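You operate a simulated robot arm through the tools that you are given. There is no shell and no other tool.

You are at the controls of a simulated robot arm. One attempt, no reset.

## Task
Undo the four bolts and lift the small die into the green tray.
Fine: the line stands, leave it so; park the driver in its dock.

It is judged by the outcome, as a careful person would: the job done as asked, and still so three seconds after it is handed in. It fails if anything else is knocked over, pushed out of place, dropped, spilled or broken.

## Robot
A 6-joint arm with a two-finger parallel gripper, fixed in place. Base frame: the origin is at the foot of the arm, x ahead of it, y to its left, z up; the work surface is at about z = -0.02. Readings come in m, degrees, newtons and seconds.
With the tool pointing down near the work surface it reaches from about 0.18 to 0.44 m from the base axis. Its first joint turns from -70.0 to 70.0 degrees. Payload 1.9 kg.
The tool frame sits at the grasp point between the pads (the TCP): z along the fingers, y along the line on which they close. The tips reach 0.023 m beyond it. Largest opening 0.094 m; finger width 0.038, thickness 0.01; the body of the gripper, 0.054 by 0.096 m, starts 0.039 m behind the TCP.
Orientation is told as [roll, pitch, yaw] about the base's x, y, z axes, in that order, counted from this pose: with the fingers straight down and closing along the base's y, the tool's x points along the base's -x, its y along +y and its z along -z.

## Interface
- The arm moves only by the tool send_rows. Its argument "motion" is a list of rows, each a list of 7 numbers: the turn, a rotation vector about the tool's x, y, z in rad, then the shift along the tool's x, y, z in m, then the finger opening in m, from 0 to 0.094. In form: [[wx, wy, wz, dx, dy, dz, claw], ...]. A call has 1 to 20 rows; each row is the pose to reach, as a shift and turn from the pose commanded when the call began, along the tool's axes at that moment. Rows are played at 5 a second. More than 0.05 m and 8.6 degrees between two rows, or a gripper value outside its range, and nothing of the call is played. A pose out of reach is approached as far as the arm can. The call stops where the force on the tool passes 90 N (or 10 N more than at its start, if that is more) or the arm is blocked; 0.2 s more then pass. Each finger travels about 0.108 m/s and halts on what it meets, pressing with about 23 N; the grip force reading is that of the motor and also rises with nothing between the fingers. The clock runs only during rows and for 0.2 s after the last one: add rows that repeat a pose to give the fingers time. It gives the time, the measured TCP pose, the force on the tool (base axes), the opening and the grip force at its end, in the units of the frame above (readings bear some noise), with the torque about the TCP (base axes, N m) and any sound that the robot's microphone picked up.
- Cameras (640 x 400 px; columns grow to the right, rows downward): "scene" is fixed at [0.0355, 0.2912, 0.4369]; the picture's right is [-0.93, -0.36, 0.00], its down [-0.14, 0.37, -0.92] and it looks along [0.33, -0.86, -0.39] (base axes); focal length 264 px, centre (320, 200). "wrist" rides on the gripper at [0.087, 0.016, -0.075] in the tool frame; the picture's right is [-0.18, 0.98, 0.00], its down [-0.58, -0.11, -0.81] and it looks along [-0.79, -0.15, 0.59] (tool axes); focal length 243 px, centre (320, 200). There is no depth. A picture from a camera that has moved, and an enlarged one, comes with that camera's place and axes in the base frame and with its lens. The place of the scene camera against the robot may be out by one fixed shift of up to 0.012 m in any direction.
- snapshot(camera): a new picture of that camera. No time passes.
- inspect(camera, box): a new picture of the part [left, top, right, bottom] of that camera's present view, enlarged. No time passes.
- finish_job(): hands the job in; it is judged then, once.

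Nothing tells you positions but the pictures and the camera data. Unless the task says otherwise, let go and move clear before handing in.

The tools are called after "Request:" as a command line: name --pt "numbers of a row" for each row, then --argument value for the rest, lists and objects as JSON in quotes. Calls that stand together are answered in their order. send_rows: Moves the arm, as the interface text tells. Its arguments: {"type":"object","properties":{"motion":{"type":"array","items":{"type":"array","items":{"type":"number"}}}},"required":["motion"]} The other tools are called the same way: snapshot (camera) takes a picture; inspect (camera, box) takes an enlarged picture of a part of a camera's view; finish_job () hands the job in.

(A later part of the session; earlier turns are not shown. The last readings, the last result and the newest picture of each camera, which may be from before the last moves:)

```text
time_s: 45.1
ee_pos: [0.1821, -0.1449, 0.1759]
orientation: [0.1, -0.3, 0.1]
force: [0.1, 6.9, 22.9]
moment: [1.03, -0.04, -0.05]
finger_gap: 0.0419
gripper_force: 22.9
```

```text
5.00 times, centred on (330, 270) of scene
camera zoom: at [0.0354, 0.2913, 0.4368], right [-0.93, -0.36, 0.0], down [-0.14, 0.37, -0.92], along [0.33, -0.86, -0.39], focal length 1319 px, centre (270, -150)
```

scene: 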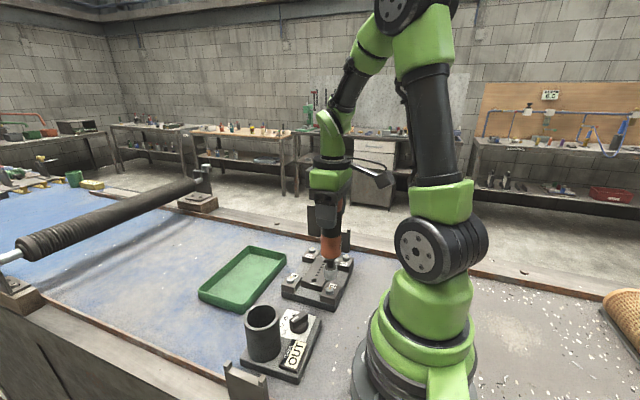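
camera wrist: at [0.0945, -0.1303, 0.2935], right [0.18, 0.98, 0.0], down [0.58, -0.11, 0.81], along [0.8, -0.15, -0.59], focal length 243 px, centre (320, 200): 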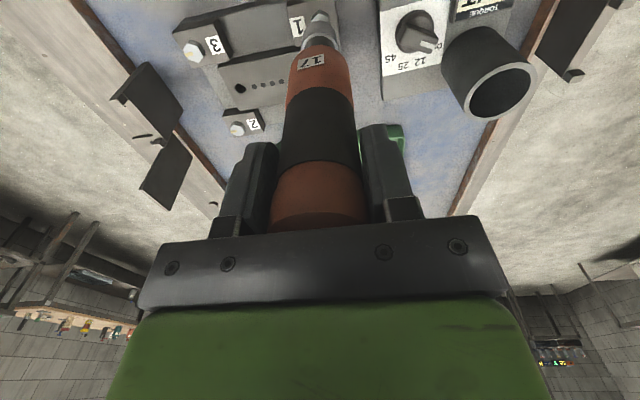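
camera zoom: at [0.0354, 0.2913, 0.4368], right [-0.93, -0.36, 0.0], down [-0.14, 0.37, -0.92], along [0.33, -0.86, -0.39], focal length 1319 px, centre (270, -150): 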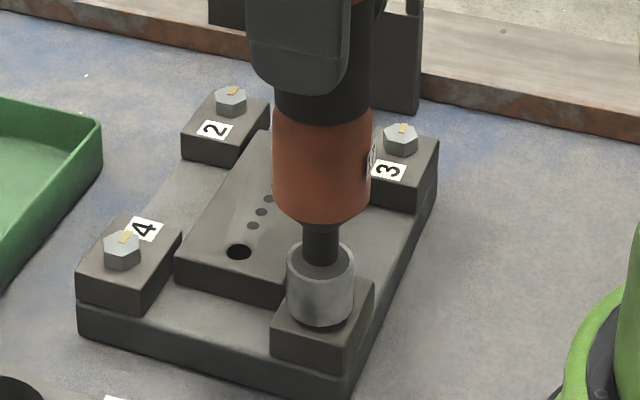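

There is now contact (about 29 N down, a small sideways load at the tip in +y). I'll relieve the side load by 0.7 mm and press slightly more, listening for the driver.

Request:
send_rows --pt "0 0 0 0 0.0004 0 0.02" --pt "0 0 0 0 0.0008 0.0 0.02" --pt "0 0 0 0 0.0008 0.0005 0.02" --pt "0 0 0 0 0.0008 0.001 0.02" --pt "0 0 0 0 0.0008 0.001 0.02"

Request:
inspect --camera "scene" --box '[300, 230, 360, 310]'

Request:
inspect --camera "wrist" --box '[270, 0, 370, 80]'

```text
time_s: 45.6
ee_pos: [0.1827, -0.1465, 0.1786]
orientation: [0.0, -0.5, 0.0]
force: [-11.1, 6.2, 57.1]
moment: [0.95, 1.51, 0.08]
finger_gap: 0.0418
gripper_force: 23.3
stopped in row 2: the force on the tool passed its limit at 100 N (the readings are from after the stop); the commanded pose is now the measured one
```

```text
5.00 times, centred on (330, 270) of scene
camera zoom: at [0.0354, 0.2913, 0.4368], right [-0.93, -0.36, 0.0], down [-0.14, 0.37, -0.92], along [0.33, -0.86, -0.39], focal length 1319 px, centre (270, -150)
```

zoom: 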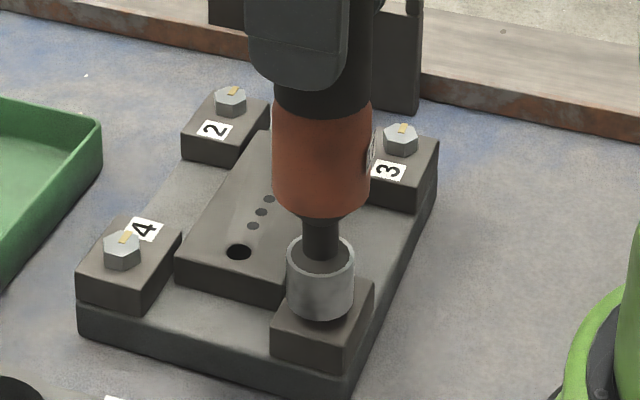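

```text
5.00 times, centred on (320, 40) of wrist
camera zoom: at [0.0954, -0.1296, 0.251], right [0.19, 0.98, 0.0], down [0.57, -0.11, 0.81], along [0.8, -0.15, -0.58], focal length 1213 px, centre (320, 1000)
```

zoom: 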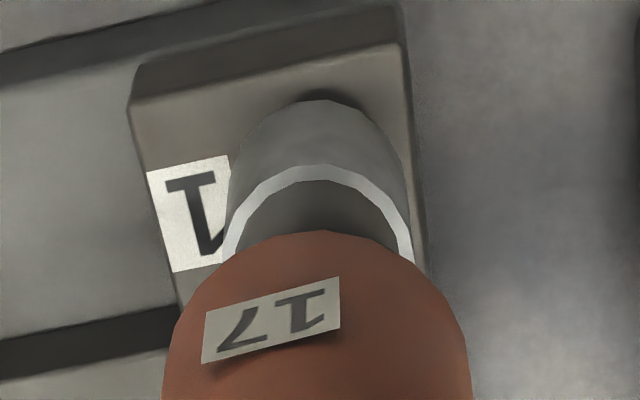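

The tool was pushed upward about 2.5 mm while pressing, which suggests the driver is running and the bolt is backing out. I'll give way upward slightly and watch.

Request:
send_rows --pt "0 0 0 0 0 -0.002 0.02" --pt "0 0 0 0 0 -0.002 0.02"

Request:
inspect --camera "scene" --box '[300, 230, 360, 310]'

```text
time_s: 46.2
ee_pos: [0.1838, -0.1455, 0.1787]
orientation: [-0.1, -0.6, 0.0]
force: [1.4, 4.6, 9.8]
moment: [0.59, -0.09, -0.02]
finger_gap: 0.0419
gripper_force: 23.1
```

```text
5.00 times, centred on (330, 270) of scene
camera zoom: at [0.0355, 0.2913, 0.4369], right [-0.93, -0.36, 0.0], down [-0.14, 0.37, -0.92], along [0.33, -0.86, -0.39], focal length 1319 px, centre (270, -150)
```

zoom: 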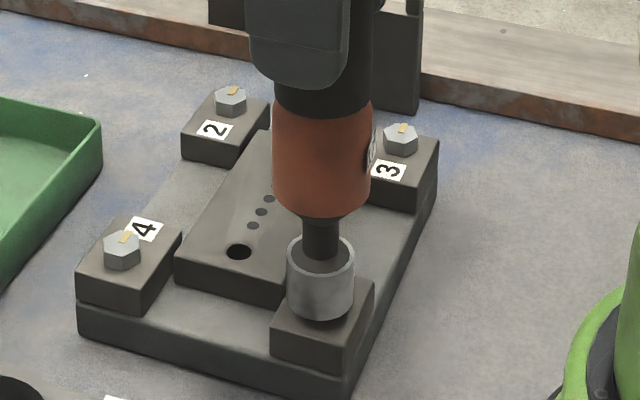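

Request:
send_rows --pt "0 0 0 0 0 0 0.02" --pt "0 0 0 0 0 0 0.02" --pt "0 0 0 0 0 0 0.02"

Request:
inspect --camera "scene" --box '[300, 230, 360, 310]'

```text
time_s: 47.0
ee_pos: [0.1828, -0.1459, 0.1789]
orientation: [-0.1, -0.5, 0.0]
force: [0.1, 1.8, -0.7]
moment: [0.29, 0.04, 0.03]
finger_gap: 0.0421
gripper_force: 22.7
```

```text
5.00 times, centred on (330, 270) of scene
camera zoom: at [0.0355, 0.2912, 0.4369], right [-0.93, -0.36, 0.0], down [-0.14, 0.37, -0.92], along [0.33, -0.86, -0.39], focal length 1319 px, centre (270, -150)
```

zoom: 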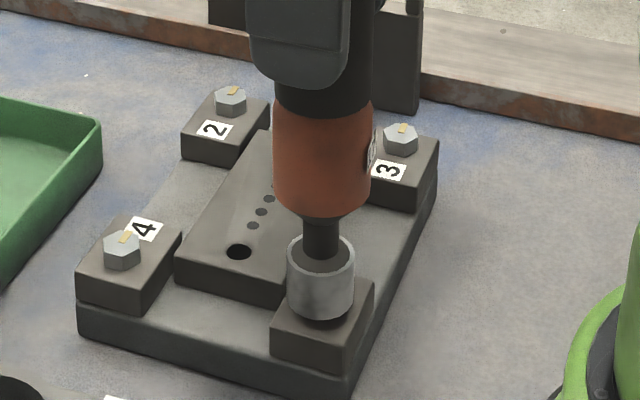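

The force is fading to nearly nothing. I'll lift straight up and look at bolt 1's state.

Request:
send_rows --pt "0 0 0 0 0 -0.005 0.02" --pt "0 0 0 0 0 -0.015 0.02" --pt "0 0 0 0 0 -0.03 0.02" --pt "0 0 0 0 0 -0.045 0.02" --pt "0 0 0 0 0 -0.045 0.02"

Request:
inspect --camera "scene" --box '[290, 220, 370, 310]'

Request:
inspect --camera "wrist" --box '[270, 0, 370, 80]'

```text
time_s: 48.2
ee_pos: [0.1827, -0.1446, 0.223]
orientation: [-0.1, -0.7, 0.0]
force: [-0.5, -1.2, -5.8]
moment: [-0.01, -0.03, -0.03]
finger_gap: 0.0421
gripper_force: 22.8
```

```text
4.44 times, centred on (330, 265) of scene
camera zoom: at [0.0355, 0.2912, 0.4369], right [-0.93, -0.36, 0.0], down [-0.14, 0.37, -0.92], along [0.33, -0.86, -0.39], focal length 1173 px, centre (276, -89)
```

zoom: 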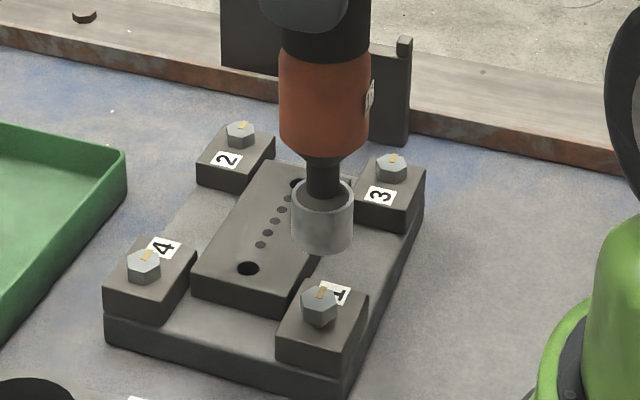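

```text
5.00 times, centred on (320, 40) of wrist
camera zoom: at [0.0946, -0.1299, 0.2967], right [0.18, 0.98, 0.0], down [0.57, -0.11, 0.81], along [0.8, -0.15, -0.58], focal length 1213 px, centre (320, 1000)
```

zoom: 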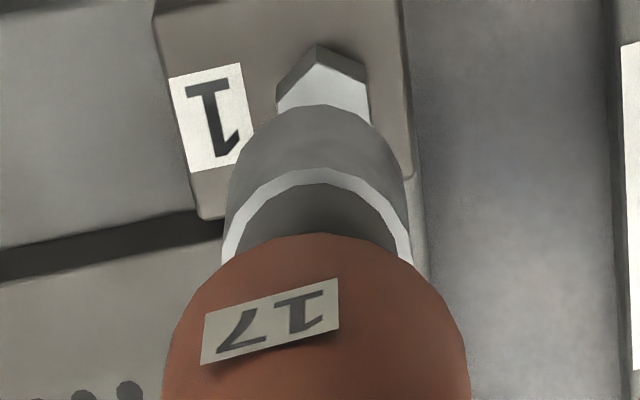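

Request:
inspect --camera "scene" --box '[310, 270, 350, 305]'

Request:
inspect --camera "scene" --box '[290, 260, 330, 300]'

```text
11.43 times, centred on (330, 288) of scene
camera zoom: at [0.0355, 0.2912, 0.4369], right [-0.93, -0.36, 0.0], down [-0.14, 0.37, -0.92], along [0.33, -0.86, -0.39], focal length 3015 px, centre (206, -800)
```

zoom: 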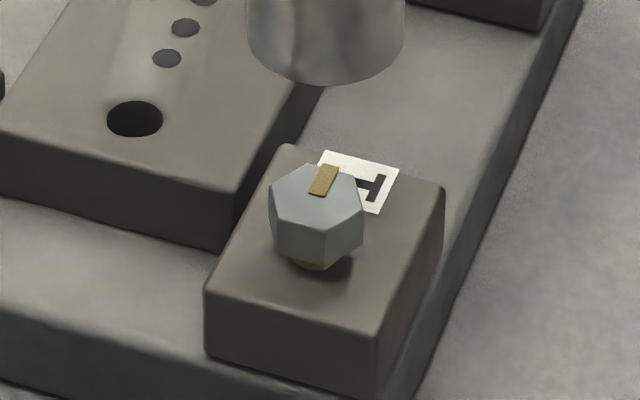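

```text
10.00 times, centred on (310, 280) of scene
camera zoom: at [0.0355, 0.2912, 0.4369], right [-0.93, -0.36, 0.0], down [-0.14, 0.37, -0.92], along [0.33, -0.86, -0.39], focal length 2638 px, centre (420, -600)
```

zoom: 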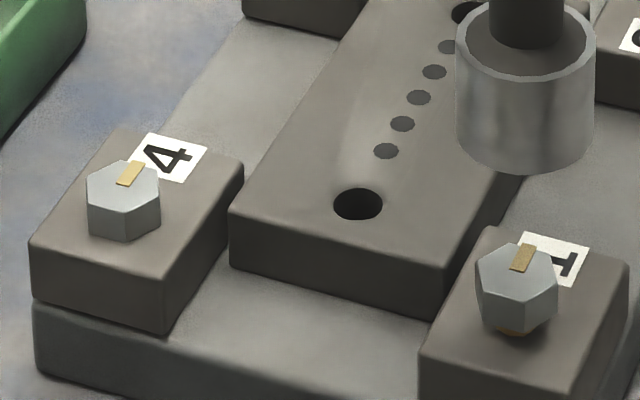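

Bolt 1's head has risen about 4–5 mm and a brass shank shows under it. I'll re-seat the socket and press again gently to see whether it is fully out or still threaded.

Request:
send_rows --pt "0 0 0 0 0 0.015 0.02" --pt "0 0 0 0 0 0.03 0.02" --pt "0 0 0 0 0 0.038 0.02" --pt "0 0 0 0 0 0.041 0.02" --pt "0 0 0 0 0 0.042 0.02" --pt "0 0 0 0 0 0.043 0.02"

Request:
send_rows --pt "0 0 0 0 0 0.001 0.02" --pt "0 0 0 0 0 0.002 0.02"

Request:
inspect --camera "scene" --box '[310, 270, 350, 305]'

```text
time_s: 49.6
ee_pos: [0.1834, -0.1467, 0.182]
orientation: [-0.1, -0.6, 0.0]
force: [0.3, -0.4, -5.6]
moment: [-0.02, 0.0, 0.04]
finger_gap: 0.0418
gripper_force: 23.1
```

```text
time_s: 50.2
ee_pos: [0.1825, -0.1451, 0.1801]
orientation: [-0.2, -0.7, 0.0]
force: [0.0, -1.0, -6.0]
moment: [0.0, -0.02, -0.04]
finger_gap: 0.0419
gripper_force: 22.4
```

```text
11.43 times, centred on (330, 288) of scene
camera zoom: at [0.0355, 0.2912, 0.4369], right [-0.93, -0.36, 0.0], down [-0.14, 0.37, -0.92], along [0.33, -0.86, -0.39], focal length 3015 px, centre (206, -800)
```

zoom: 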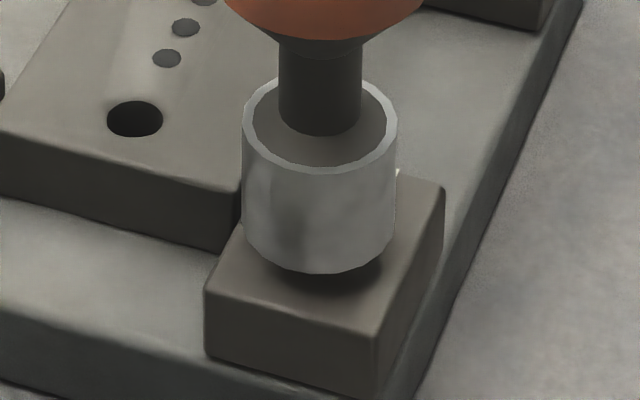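

Request:
send_rows --pt "0 0 0 0 0 0.001 0.02" --pt "0 0 0 0 0 0.002 0.02"

Request:
send_rows --pt "0 0 0 0 0 0.0007 0.02" --pt "0 0 0 0 0 0.0014 0.02"

Request:
inspect --camera "scene" --box '[310, 270, 350, 305]'

```text
time_s: 50.9
ee_pos: [0.1834, -0.1452, 0.1786]
orientation: [-0.2, -0.7, -0.1]
force: [-8.2, 9.5, 78.6]
moment: [1.48, 1.19, -0.01]
finger_gap: 0.0419
gripper_force: 22.7
```

```text
time_s: 51.2
ee_pos: [0.1825, -0.1445, 0.1784]
orientation: [-0.1, -0.8, -0.2]
force: [-4.8, 5.8, 28.1]
moment: [0.71, 0.62, -0.01]
finger_gap: 0.042
gripper_force: 22.6
stopped in row 1: the force on the tool passed its limit at 96 N (the readings are from after the stop); the commanded pose is now the measured one
```

```text
11.43 times, centred on (330, 288) of scene
camera zoom: at [0.0354, 0.2913, 0.4368], right [-0.93, -0.36, 0.0], down [-0.14, 0.37, -0.92], along [0.33, -0.86, -0.39], focal length 3015 px, centre (206, -800)
```

zoom: 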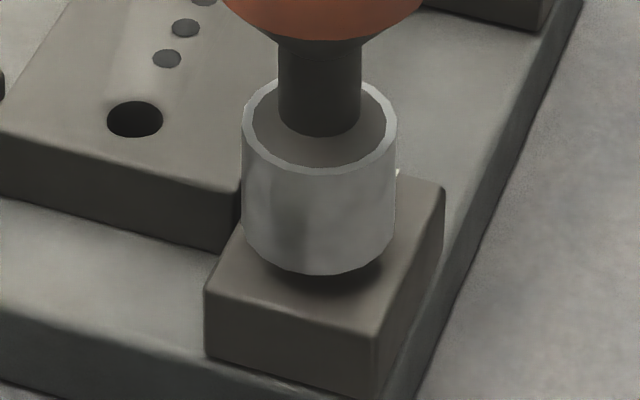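

Request:
send_rows --pt "0 0 0 0 0 0 0.02" --pt "0 0 0 0 0 0 0.02" --pt "0 0 0 0 0 0 0.02" --pt "0 0 0 0 0 0 0.02" --pt "0 0 0 0 0 0 0.02"

Request:
send_rows --pt "0 0 0 0 0 -0.005 0.02" --pt "0 0 0 0 0 -0.02 0.02" --pt "0 0 0 0 0 -0.045 0.02" --pt "0 0 0 0 0 -0.065 0.02" --pt "0 0 0 0 0 -0.065 0.02"

Request:
inspect --camera "scene" --box '[310, 270, 350, 305]'

Request:
snapshot --camera "wrist"

```text
time_s: 52.4
ee_pos: [0.1845, -0.1458, 0.179]
orientation: [-0.2, -0.7, -0.2]
force: [-9.5, 8.1, 60.5]
moment: [1.26, 1.23, 0.02]
finger_gap: 0.0418
gripper_force: 23.3
```

```text
time_s: 53.6
ee_pos: [0.1831, -0.1447, 0.2426]
orientation: [-0.2, -0.7, -0.1]
force: [0.0, 0.0, -4.1]
moment: [0.0, 0.01, 0.0]
finger_gap: 0.0416
gripper_force: 23.4
```

```text
11.43 times, centred on (330, 288) of scene
camera zoom: at [0.0355, 0.2912, 0.4369], right [-0.93, -0.36, 0.0], down [-0.14, 0.37, -0.92], along [0.33, -0.86, -0.39], focal length 3015 px, centre (206, -800)
```

zoom: 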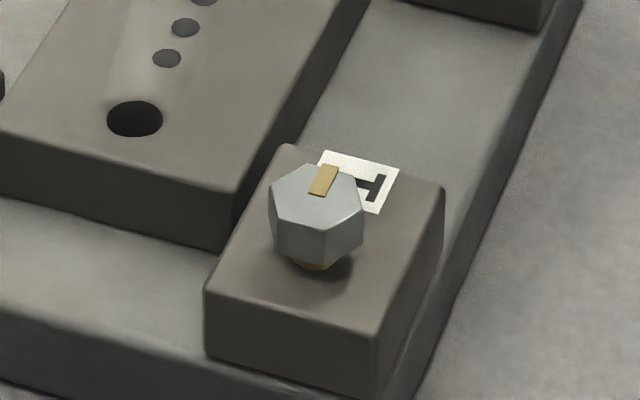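

```text
taken
camera wrist: at [0.0959, -0.1301, 0.3151], right [0.19, 0.98, 0.0], down [0.57, -0.11, 0.81], along [0.8, -0.15, -0.58], focal length 243 px, centre (320, 200)
```

wrist: 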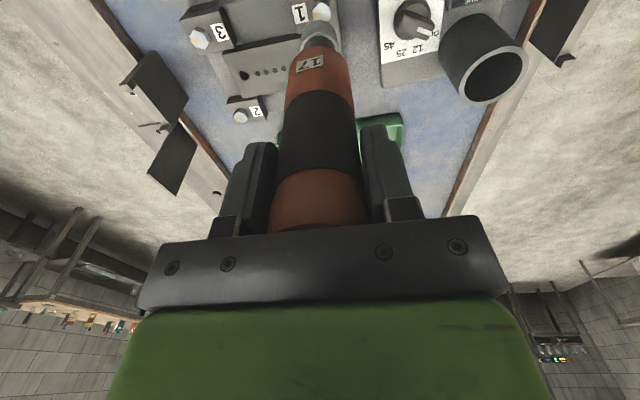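

Bolt 1 stays at its raised stop, so I take it as undone. Next I carry the driver to bolt 2, expected near (0.280,-0.2775), and check alignment.

Request:
send_rows --pt "-0.003 0.01 0 -0.01 -0.015 0 0.02" --pt "-0.003 0.01 0 -0.03 -0.042 0 0.02" --pt "-0.003 0.01 0 -0.055 -0.075 0 0.02" --pt "-0.003 0.01 0 -0.078 -0.106 0 0.02" --pt "-0.003 0.01 0 -0.093 -0.127 0 0.02" --pt "-0.003 0.01 0 -0.097 -0.1325 0 0.02" --pt "-0.003 0.01 0 -0.097 -0.1325 0.02 0.02" --pt "-0.003 0.01 0 -0.097 -0.1325 0.02 0.02"

Request:
inspect --camera "scene" --box '[285, 210, 365, 310]'

Request:
inspect --camera "wrist" --box '[270, 0, 370, 80]'

Request:
snapshot --camera "scene"

```text
time_s: 55.4
ee_pos: [0.2792, -0.2775, 0.2243]
orientation: [0.1, -0.2, -0.1]
force: [0.3, 0.3, -5.2]
moment: [0.02, 0.0, -0.02]
finger_gap: 0.0415
gripper_force: 22.6
```

```text
4.00 times, centred on (325, 260) of scene
camera zoom: at [0.0355, 0.2912, 0.4369], right [-0.93, -0.36, 0.0], down [-0.14, 0.37, -0.92], along [0.33, -0.86, -0.39], focal length 1055 px, centre (300, -40)
```

zoom: 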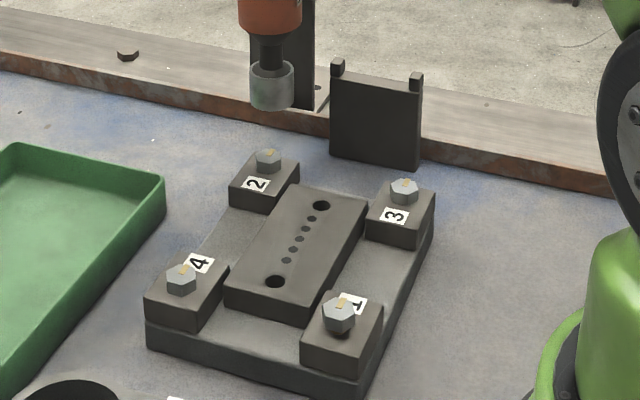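

```text
5.00 times, centred on (320, 40) of wrist
camera zoom: at [0.1926, -0.2619, 0.2981], right [0.19, 0.98, 0.0], down [0.58, -0.11, 0.81], along [0.79, -0.15, -0.59], focal length 1213 px, centre (320, 1000)
```

zoom: 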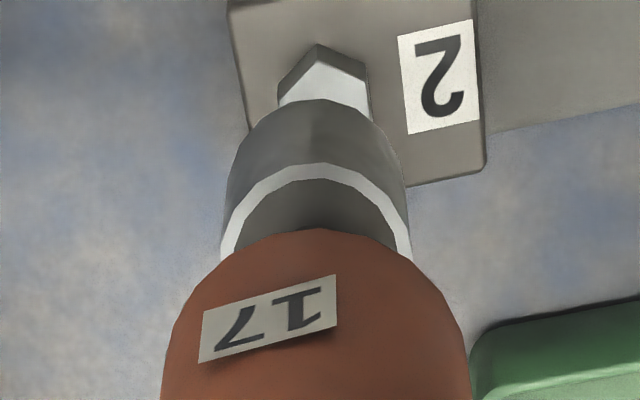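

```text
taken
```

scene: 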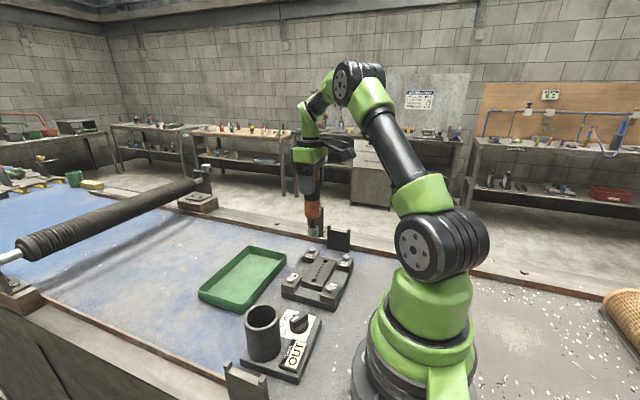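

Request:
inspect --camera "scene" --box '[300, 215, 340, 255]'

```text
10.00 times, centred on (320, 235) of scene
camera zoom: at [0.0355, 0.2912, 0.4369], right [-0.93, -0.36, 0.0], down [-0.14, 0.37, -0.92], along [0.33, -0.86, -0.39], focal length 2638 px, centre (320, -150)
```

zoom: 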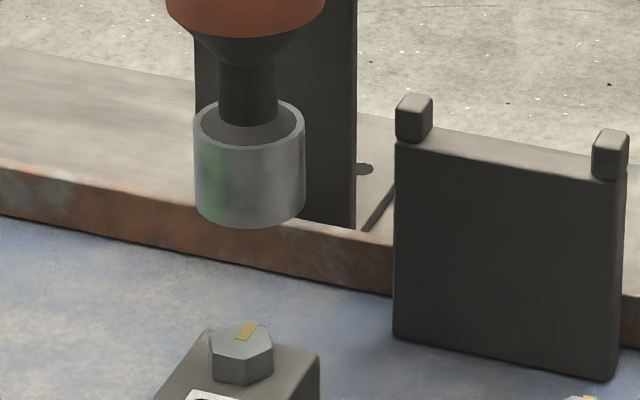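

The scene view puts bolt 2 about 2–3 mm toward +x from the socket axis. I'll shift 2 mm and descend close to the head, then re-check.

Request:
send_rows --pt "0 0 0 -0.0018 0.0008 0.01 0.02" --pt "0 0 0 -0.0018 0.0008 0.025 0.02" --pt "0 0 0 -0.0018 0.0008 0.036 0.02" --pt "0 0 0 -0.0018 0.0008 0.036 0.02"

Request:
inspect --camera "scene" --box '[300, 225, 340, 265]'

Request:
inspect --camera "wrist" --box '[270, 0, 370, 80]'

```text
time_s: 56.4
ee_pos: [0.2811, -0.2775, 0.1887]
orientation: [0.0, -0.2, -0.1]
force: [-0.7, -0.6, -4.9]
moment: [-0.03, -0.01, -0.02]
finger_gap: 0.0415
gripper_force: 23.5
```

```text
10.00 times, centred on (320, 245) of scene
camera zoom: at [0.0355, 0.2912, 0.4369], right [-0.93, -0.36, 0.0], down [-0.14, 0.37, -0.92], along [0.33, -0.86, -0.39], focal length 2638 px, centre (320, -250)
```

zoom: 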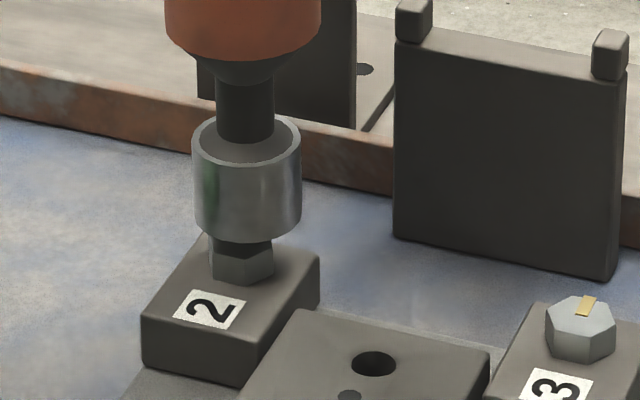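

```text
5.00 times, centred on (320, 40) of wrist
camera zoom: at [0.1941, -0.2625, 0.2614], right [0.19, 0.98, 0.0], down [0.58, -0.11, 0.81], along [0.79, -0.15, -0.59], focal length 1213 px, centre (320, 1000)
```

zoom: 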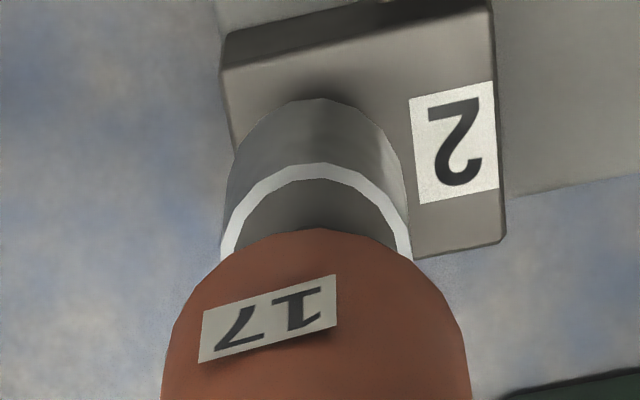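

The clamp geometry in the wrist view shows the socket aligned to within about 1 mm. I'll add half a millimetre and go down in small steps, watching the forces.

Request:
send_rows --pt "0 0 0 -0.0006 0.0005 0.002 0.02" --pt "0 0 0 -0.0006 0.0005 0.004 0.02" --pt "0 0 0 -0.0006 0.0005 0.006 0.02" --pt "0 0 0 -0.0006 0.0005 0.0075 0.02"

Request:
inspect --camera "scene" --box '[300, 225, 340, 265]'

```text
time_s: 57.4
ee_pos: [0.2818, -0.2771, 0.1822]
orientation: [0.0, -0.1, -0.2]
force: [0.6, -0.1, -6.4]
moment: [-0.02, 0.01, 0.01]
finger_gap: 0.0417
gripper_force: 23.2
```

```text
10.00 times, centred on (320, 245) of scene
camera zoom: at [0.0355, 0.2912, 0.4369], right [-0.93, -0.36, 0.0], down [-0.14, 0.37, -0.92], along [0.33, -0.86, -0.39], focal length 2638 px, centre (320, -250)
```

zoom: 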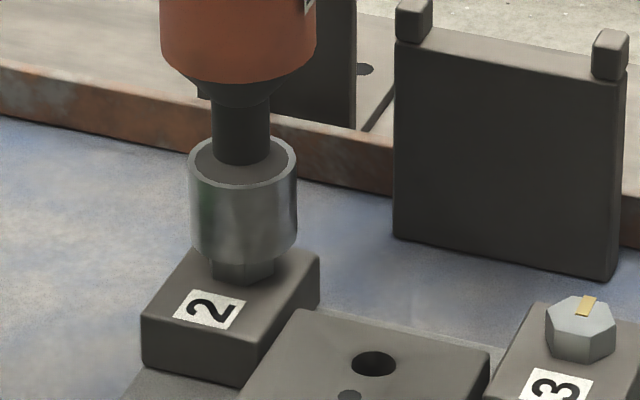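

Request:
send_rows --pt "0 0 0 0 0 0.001 0.02" --pt "0 0 0 0 0 0.002 0.02"

Request:
send_rows --pt "0 0 0 0 0 0.001 0.02" --pt "0 0 0 0 0 0.002 0.02"

Request:
inspect --camera "scene" --box '[300, 225, 340, 265]'

```text
time_s: 58.0
ee_pos: [0.2826, -0.2766, 0.179]
orientation: [0.0, -0.2, -0.1]
force: [-0.8, 0.6, -5.1]
moment: [0.01, -0.01, 0.01]
finger_gap: 0.0418
gripper_force: 23.0
```

```text
time_s: 58.6
ee_pos: [0.282, -0.2779, 0.1784]
orientation: [0.0, -0.2, -0.2]
force: [-0.3, -0.5, -6.0]
moment: [0.0, 0.0, 0.03]
finger_gap: 0.0418
gripper_force: 22.6
```

```text
10.00 times, centred on (320, 245) of scene
camera zoom: at [0.0355, 0.2912, 0.4369], right [-0.93, -0.36, 0.0], down [-0.14, 0.37, -0.92], along [0.33, -0.86, -0.39], focal length 2638 px, centre (320, -250)
```

zoom: 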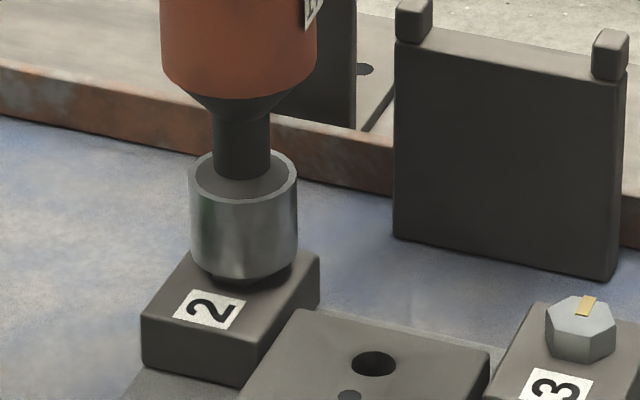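

Request:
send_rows --pt "0 0 0 0 0 0.0007 0.02" --pt "0 0 0 0 0 0.0014 0.02"

Request:
send_rows --pt "0 0 0 0 0 0.0007 0.02"

Request:
inspect --camera "scene" --box '[300, 225, 340, 265]'

```text
time_s: 59.2
ee_pos: [0.281, -0.2754, 0.1777]
orientation: [0.0, -0.3, -0.1]
force: [0.1, -0.1, -5.5]
moment: [0.0, 0.01, -0.03]
finger_gap: 0.0417
gripper_force: 22.6
```

```text
time_s: 59.6
ee_pos: [0.2813, -0.2769, 0.176]
orientation: [-0.1, -0.1, -0.1]
force: [-0.3, -0.4, -5.6]
moment: [-0.03, -0.04, -0.02]
finger_gap: 0.0416
gripper_force: 22.8
```

```text
10.00 times, centred on (320, 245) of scene
camera zoom: at [0.0355, 0.2912, 0.4369], right [-0.93, -0.36, 0.0], down [-0.14, 0.37, -0.92], along [0.33, -0.86, -0.39], focal length 2638 px, centre (320, -250)
```

zoom: 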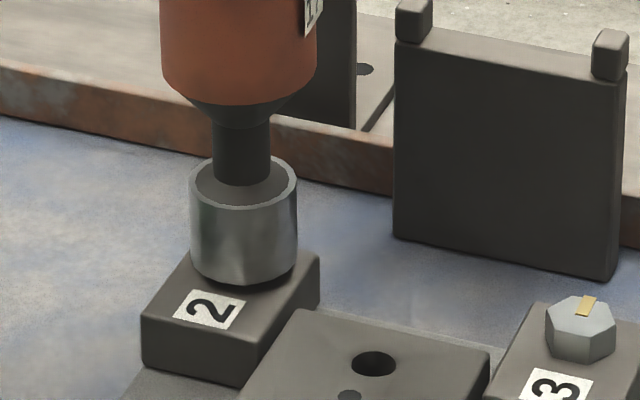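

Request:
send_rows --pt "0 0 0 0 0 0.0007 0.02" --pt "0 0 0 0 0 0.0014 0.02"

Request:
send_rows --pt "0 0 0 0 0 0.0005 0.02"

```text
time_s: 60.2
ee_pos: [0.2818, -0.2767, 0.1734]
orientation: [0.0, -0.2, -0.1]
force: [0.7, -0.2, -6.6]
moment: [0.01, -0.01, 0.03]
finger_gap: 0.0416
gripper_force: 23.0
```

```text
time_s: 60.6
ee_pos: [0.2818, -0.2767, 0.1749]
orientation: [0.0, -0.3, -0.1]
force: [-0.4, -0.3, -5.3]
moment: [0.02, 0.0, -0.03]
finger_gap: 0.0418
gripper_force: 23.4
```

Request:
send_rows --pt "0 0 0 0 0 0.0006 0.02" --pt "0 0 0 0 0 0.0012 0.02"

Request:
inspect --camera "scene" --box '[300, 225, 340, 265]'

```text
time_s: 61.2
ee_pos: [0.2824, -0.2758, 0.1755]
orientation: [-0.2, -0.5, -0.2]
force: [-6.8, 8.3, 39.1]
moment: [1.14, 0.91, 0.07]
finger_gap: 0.0417
gripper_force: 23.1
```

```text
10.00 times, centred on (320, 245) of scene
camera zoom: at [0.0354, 0.2913, 0.4368], right [-0.93, -0.36, 0.0], down [-0.14, 0.37, -0.92], along [0.33, -0.86, -0.39], focal length 2638 px, centre (320, -250)
```

zoom: 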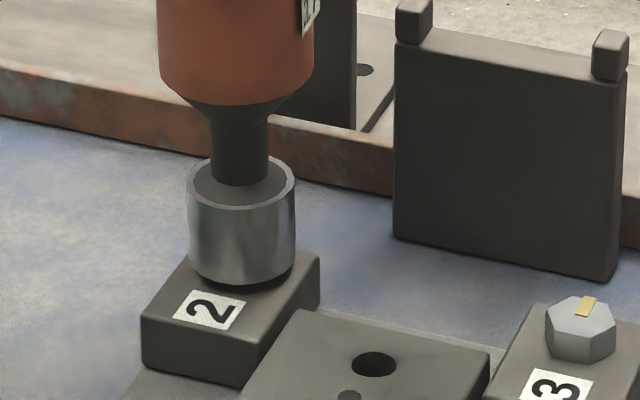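

Contact made and the bolt is pushing up. I'll give way upward in small steps.

Request:
send_rows --pt "0 0 0 0 0 -0.001 0.02" --pt "0 0 0 0 0 -0.002 0.02"

Request:
inspect --camera "scene" --box '[300, 225, 340, 265]'

```text
time_s: 61.8
ee_pos: [0.2821, -0.2757, 0.1783]
orientation: [-0.4, -0.7, -0.1]
force: [-6.9, 13.8, 73.7]
moment: [1.93, 0.97, 0.04]
finger_gap: 0.0415
gripper_force: 23.1
```

```text
10.00 times, centred on (320, 245) of scene
camera zoom: at [0.0353, 0.2914, 0.4367], right [-0.93, -0.36, 0.0], down [-0.14, 0.37, -0.92], along [0.33, -0.86, -0.39], focal length 2638 px, centre (320, -250)
```

zoom: 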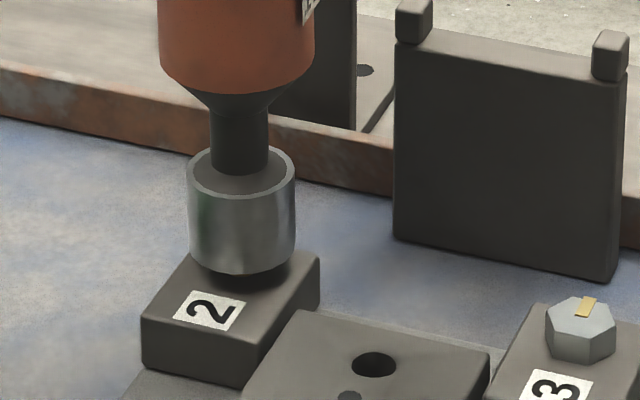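

Request:
send_rows --pt "0 0 0 0 0 -0.002 0.02" --pt "0 0 0 0 0 -0.003 0.02" --pt "0 0 0 0 0 -0.003 0.02" --pt "0 0 0 0 0 -0.003 0.02"

Request:
send_rows --pt "0 0 0 0 0 -0.003 0.02" --pt "0 0 0 0 0 -0.015 0.02" --pt "0 0 0 0 0 -0.035 0.02" --pt "0 0 0 0 0 -0.055 0.02" --pt "0 0 0 0 0 -0.055 0.02"

Request:
inspect --camera "scene" --box '[300, 225, 340, 265]'

Request:
inspect --camera "wrist" --box '[270, 0, 370, 80]'

```text
time_s: 62.8
ee_pos: [0.2824, -0.2756, 0.178]
orientation: [-0.3, -0.2, 0.0]
force: [0.0, 5.5, 39.9]
moment: [0.77, -0.08, -0.03]
finger_gap: 0.0417
gripper_force: 22.9
```

```text
time_s: 64.0
ee_pos: [0.2824, -0.2765, 0.2323]
orientation: [-0.1, -0.2, -0.1]
force: [0.8, -0.1, -6.2]
moment: [0.03, -0.01, 0.02]
finger_gap: 0.0415
gripper_force: 23.4
```

```text
10.00 times, centred on (320, 245) of scene
camera zoom: at [0.0355, 0.2912, 0.4369], right [-0.93, -0.36, 0.0], down [-0.14, 0.37, -0.92], along [0.33, -0.86, -0.39], focal length 2638 px, centre (320, -250)
```

zoom: 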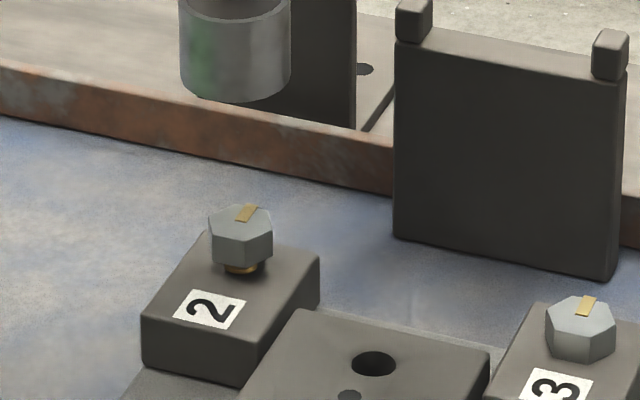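

```text
5.00 times, centred on (320, 40) of wrist
camera zoom: at [0.195, -0.261, 0.3057], right [0.19, 0.98, 0.0], down [0.58, -0.11, 0.81], along [0.79, -0.15, -0.59], focal length 1213 px, centre (320, 1000)
```

zoom: 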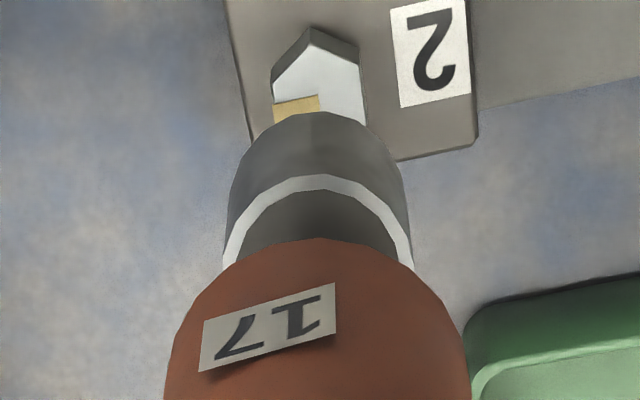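

Bolt 2 is undone too (raised, brass shank visible). Next is bolt 3, expected near (0.183,-0.276).

Request:
send_rows --pt "0 0.003 0 0.02 0 0 0.02" --pt "0 0.003 0 0.05 0 0 0.02" --pt "0 0.003 0 0.08 0 0 0.02" --pt "0 0.003 0 0.099 0 0 0.02" --pt "0 0.003 0 0.099 0 0.02 0.02" --pt "0 0.003 0 0.099 0 0.04 0.02" --pt "0 0.003 0 0.099 0 0.045 0.02" --pt "0 0.003 0 0.099 0 0.045 0.02"

Request:
inspect --camera "scene" --box '[325, 225, 365, 265]'

Request:
inspect --camera "wrist" --box '[270, 0, 370, 80]'

```text
time_s: 65.8
ee_pos: [0.183, -0.2766, 0.1864]
orientation: [0.0, 0.0, -0.1]
force: [-0.6, -0.6, -5.9]
moment: [0.02, -0.04, -0.01]
finger_gap: 0.0417
gripper_force: 23.0
```

```text
10.00 times, centred on (345, 245) of scene
camera zoom: at [0.0355, 0.2912, 0.4369], right [-0.93, -0.36, 0.0], down [-0.14, 0.37, -0.92], along [0.33, -0.86, -0.39], focal length 2638 px, centre (70, -250)
```

zoom: 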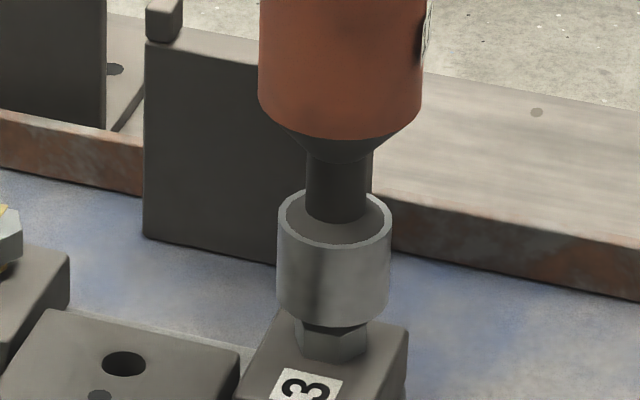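

```text
5.00 times, centred on (320, 40) of wrist
camera zoom: at [0.0967, -0.261, 0.2602], right [0.19, 0.98, 0.0], down [0.58, -0.11, 0.81], along [0.79, -0.15, -0.59], focal length 1213 px, centre (320, 1000)
```

zoom: 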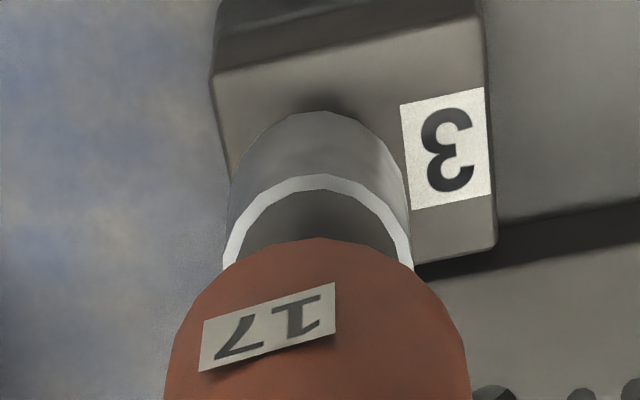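

The socket is aligned with bolt 3 within a millimetre. I'll shift 0.7 mm and descend.

Request:
send_rows --pt "0 0 0 -0.0007 0 0.003 0.02" --pt "0 0 0 -0.0007 0 0.0055 0.02" --pt "0 0 0 -0.0007 0 0.0075 0.02" --pt "0 0 0 -0.0007 0 0.009 0.02"

Request:
inspect --camera "scene" --box '[325, 225, 365, 265]'

```text
time_s: 66.8
ee_pos: [0.1845, -0.2777, 0.1779]
orientation: [-0.1, -0.1, -0.1]
force: [0.2, 0.0, -6.4]
moment: [0.01, 0.0, 0.03]
finger_gap: 0.0416
gripper_force: 22.8
```

```text
10.00 times, centred on (345, 245) of scene
camera zoom: at [0.0355, 0.2912, 0.4369], right [-0.93, -0.36, 0.0], down [-0.14, 0.37, -0.92], along [0.33, -0.86, -0.39], focal length 2638 px, centre (70, -250)
```

zoom: 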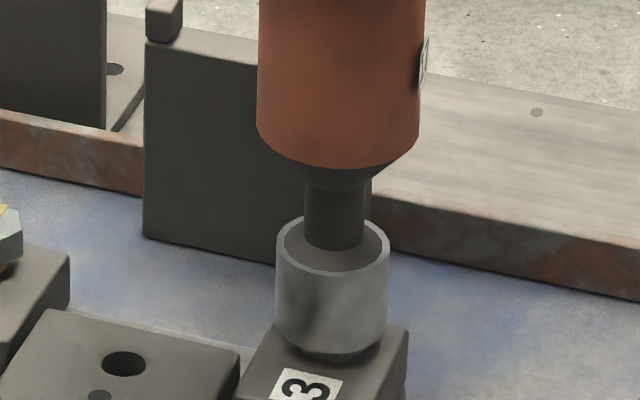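

Request:
send_rows --pt "0 0 0 0 0 0.0007 0.02" --pt "0 0 0 0 0 0.0014 0.02"

Request:
send_rows --pt "0 0 0 0 0 0.0006 0.02" --pt "0 0 0 0 0 0.0012 0.02"

```text
time_s: 67.4
ee_pos: [0.1838, -0.2769, 0.1771]
orientation: [0.0, 0.0, -0.1]
force: [-0.1, -1.0, -5.1]
moment: [0.01, -0.02, 0.0]
finger_gap: 0.0416
gripper_force: 22.7
```

```text
time_s: 68.0
ee_pos: [0.1835, -0.2773, 0.1762]
orientation: [-0.1, 0.0, -0.1]
force: [0.1, 0.2, -5.7]
moment: [0.01, -0.01, 0.04]
finger_gap: 0.0414
gripper_force: 23.1
```

Request:
send_rows --pt "0 0 0 0 0 0.0006 0.02" --pt "0 0 0 0 0 0.0012 0.02"

Request:
inspect --camera "scene" --box '[325, 225, 365, 265]'

```text
time_s: 68.6
ee_pos: [0.1834, -0.2762, 0.1753]
orientation: [0.0, 0.0, -0.1]
force: [0.4, -0.7, -5.3]
moment: [-0.02, -0.03, 0.0]
finger_gap: 0.0414
gripper_force: 22.7
```

```text
10.00 times, centred on (345, 245) of scene
camera zoom: at [0.0355, 0.2912, 0.4369], right [-0.93, -0.36, 0.0], down [-0.14, 0.37, -0.92], along [0.33, -0.86, -0.39], focal length 2638 px, centre (70, -250)
```

zoom: 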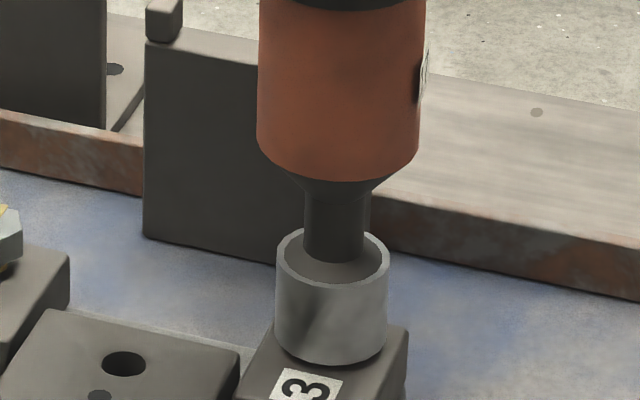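

Request:
send_rows --pt "0 0 0 0 0 0.0006 0.02" --pt "0 0 0 0 0 0.0012 0.02"

Request:
send_rows --pt "0 0 0 0 0 0.0004 0.02" --pt "0 0 0 0 0 0.0004 0.02"

```text
time_s: 69.2
ee_pos: [0.1835, -0.2756, 0.1739]
orientation: [0.0, -0.1, -0.2]
force: [-3.7, 4.8, 23.4]
moment: [0.7, 0.46, 0.05]
finger_gap: 0.0418
gripper_force: 23.0
```

```text
time_s: 69.8
ee_pos: [0.1836, -0.2769, 0.1777]
orientation: [-0.3, -0.4, -0.4]
force: [-9.7, 12.1, 47.0]
moment: [1.75, 1.36, 0.06]
finger_gap: 0.0417
gripper_force: 22.4
stopped in row 2: the force on the tool passed its limit at 94 N (the readings are from after the stop); the commanded pose is now the measured one
```

Bolt 3 has pushed up as well. I'll hold briefly, lift and check it.

Request:
send_rows --pt "0 0 0 0 0 -0.001 0.02" --pt "0 0 0 0 0 -0.001 0.02" --pt "0 0 0 0 0 -0.001 0.02" --pt "-0.003 0.002 -0.003 0 0 -0.01 0.02" --pt "-0.005 0.004 -0.005 0 0 -0.03 0.02" --pt "-0.005 0.004 -0.005 0 0 -0.055 0.02" --pt "-0.005 0.004 -0.005 0 0 -0.055 0.02"

Request:
inspect --camera "scene" --box '[325, 225, 365, 265]'

Request:
inspect --camera "wrist" --box '[270, 0, 370, 80]'

```text
time_s: 71.4
ee_pos: [0.1825, -0.2776, 0.2324]
orientation: [0.0, -0.1, 0.0]
force: [0.2, 0.1, -5.5]
moment: [0.01, 0.0, 0.02]
finger_gap: 0.0418
gripper_force: 23.1
```

```text
10.00 times, centred on (345, 245) of scene
camera zoom: at [0.0355, 0.2912, 0.4369], right [-0.93, -0.36, 0.0], down [-0.14, 0.37, -0.92], along [0.33, -0.86, -0.39], focal length 2638 px, centre (70, -250)
```

zoom: 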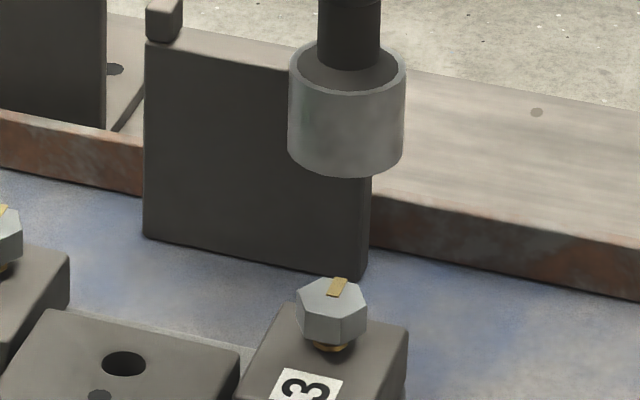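

```text
5.00 times, centred on (320, 40) of wrist
camera zoom: at [0.0964, -0.2618, 0.3055], right [0.18, 0.98, 0.0], down [0.58, -0.11, 0.81], along [0.79, -0.15, -0.59], focal length 1213 px, centre (320, 1000)
```

zoom: 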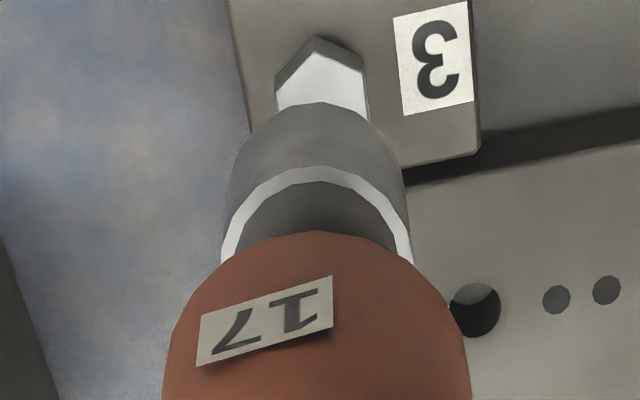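

Bolt 3 is undone. Now to bolt 4, expected near (0.282,-0.145).

Request:
send_rows --pt "0 0 0 -0.012 0.016 0 0.02" --pt "0 0 0 -0.035 0.046 0 0.02" --pt "0 0 0 -0.06 0.08 0 0.02" --pt "0 0 0 -0.085 0.114 0 0.02" --pt "0 0 0 -0.099 0.1327 0 0.02" --pt "0 0 0 -0.099 0.1327 0.02 0.02" --pt "0 0 0 -0.099 0.1327 0.04 0.02" --pt "0 0 0 -0.099 0.1327 0.046 0.02" --pt "0 0 0 -0.099 0.1327 0.046 0.02"

Request:
inspect --camera "scene" --box '[280, 250, 320, 290]'

Request:
inspect --camera "wrist" --box '[270, 0, 370, 80]'

```text
time_s: 73.4
ee_pos: [0.2823, -0.1445, 0.1846]
orientation: [0.0, 0.0, 0.0]
force: [-0.5, 1.0, -5.7]
moment: [-0.01, 0.0, 0.0]
finger_gap: 0.0418
gripper_force: 22.8
```

```text
10.00 times, centred on (300, 270) of scene
camera zoom: at [0.0355, 0.2912, 0.4369], right [-0.93, -0.36, 0.0], down [-0.14, 0.37, -0.92], along [0.33, -0.86, -0.39], focal length 2638 px, centre (520, -500)
```

zoom: 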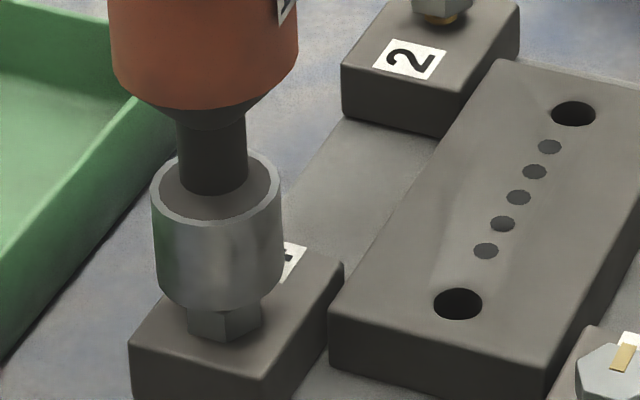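

```text
5.00 times, centred on (320, 40) of wrist
camera zoom: at [0.1959, -0.1292, 0.2582], right [0.18, 0.98, 0.0], down [0.58, -0.11, 0.81], along [0.79, -0.15, -0.59], focal length 1213 px, centre (320, 1000)
```

zoom: 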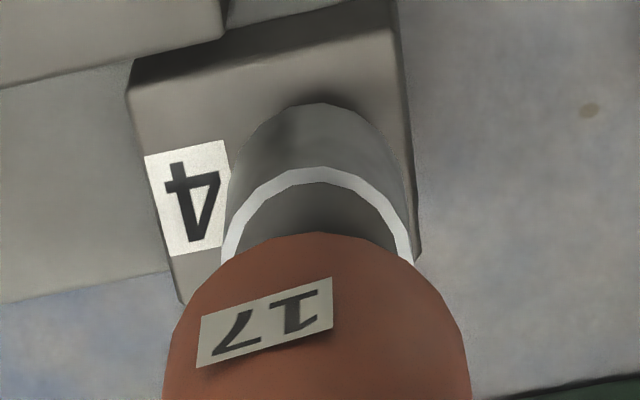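

The socket is about 0.7 mm too far in +x. I'll correct and descend onto bolt 4.

Request:
send_rows --pt "0 0 0 0.0007 -0.0002 0.003 0.02" --pt "0 0 0 0.0007 -0.0002 0.0055 0.02" --pt "0 0 0 0.0007 -0.0002 0.0075 0.02" --pt "0 0 0 0.0007 -0.0002 0.0085 0.02"

Request:
inspect --camera "scene" --box '[280, 250, 320, 290]'

```text
time_s: 74.4
ee_pos: [0.2814, -0.1441, 0.1768]
orientation: [-0.1, -0.2, 0.0]
force: [-0.7, -0.3, -6.0]
moment: [0.0, 0.01, -0.01]
finger_gap: 0.0417
gripper_force: 22.7
```

```text
10.00 times, centred on (300, 270) of scene
camera zoom: at [0.0355, 0.2912, 0.4369], right [-0.93, -0.36, 0.0], down [-0.14, 0.37, -0.92], along [0.33, -0.86, -0.39], focal length 2638 px, centre (520, -500)
```

zoom: 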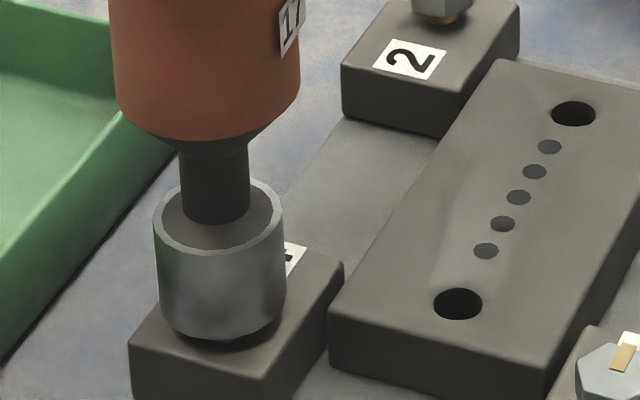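

Request:
send_rows --pt "0 0 0 0 0 0.0006 0.02" --pt "0 0 0 0 0 0.0012 0.02"

Request:
send_rows --pt "0 0 0 0 0 0.0006 0.02" --pt "0 0 0 0 0 0.0012 0.02"

```text
time_s: 75.0
ee_pos: [0.282, -0.1441, 0.1758]
orientation: [-0.2, -0.1, 0.0]
force: [-0.2, 0.5, -5.8]
moment: [0.02, 0.0, 0.01]
finger_gap: 0.0416
gripper_force: 23.0
```

```text
time_s: 75.6
ee_pos: [0.2822, -0.1447, 0.1743]
orientation: [-0.1, 0.0, 0.0]
force: [0.7, -0.2, -5.2]
moment: [0.0, 0.0, 0.04]
finger_gap: 0.0413
gripper_force: 22.8
```

Request:
send_rows --pt "0 0 0 0 0 0.0006 0.02" --pt "0 0 0 0 0 0.0012 0.02"

Request:
inspect --camera "scene" --box '[280, 250, 320, 290]'

```text
time_s: 76.2
ee_pos: [0.2817, -0.145, 0.1752]
orientation: [-0.2, -0.3, -0.1]
force: [-6.5, 3.2, 31.5]
moment: [0.63, 0.87, 0.03]
finger_gap: 0.0418
gripper_force: 23.8
```

```text
10.00 times, centred on (300, 270) of scene
camera zoom: at [0.0354, 0.2913, 0.4368], right [-0.93, -0.36, 0.0], down [-0.14, 0.37, -0.92], along [0.33, -0.86, -0.39], focal length 2638 px, centre (520, -500)
```

zoom: 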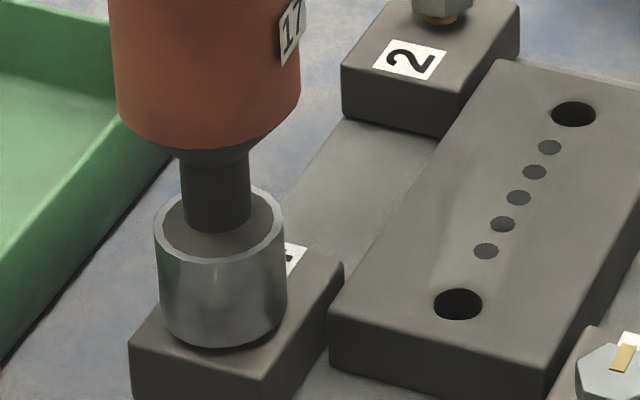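

Contact on bolt 4. I give way upward as it backs out.

Request:
send_rows --pt "0 0 0 0 0 -0.0008 0.02" --pt "0 0 0 0 0 -0.0016 0.02" --pt "0 0 0 0 0 -0.0024 0.02" --pt "0 0 0 0 0 -0.0024 0.02"

Request:
inspect --camera "scene" --box '[280, 250, 320, 290]'

```text
time_s: 77.2
ee_pos: [0.2829, -0.145, 0.1791]
orientation: [-0.2, -0.5, 0.0]
force: [-11.4, 9.9, 88.3]
moment: [1.22, 1.62, 0.0]
finger_gap: 0.0415
gripper_force: 23.0
```

```text
10.00 times, centred on (300, 270) of scene
camera zoom: at [0.0353, 0.2913, 0.4368], right [-0.93, -0.36, 0.0], down [-0.14, 0.37, -0.92], along [0.33, -0.86, -0.39], focal length 2638 px, centre (520, -500)
```

zoom: 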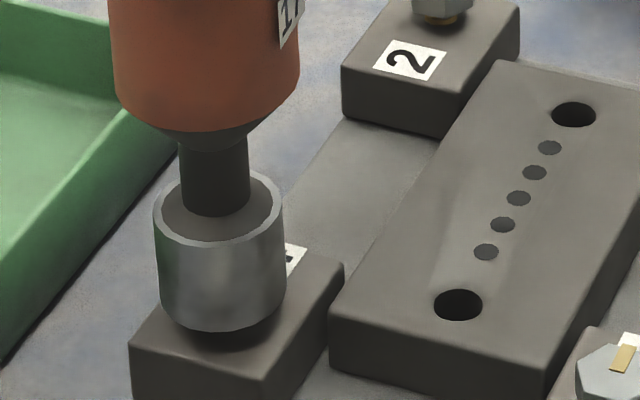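

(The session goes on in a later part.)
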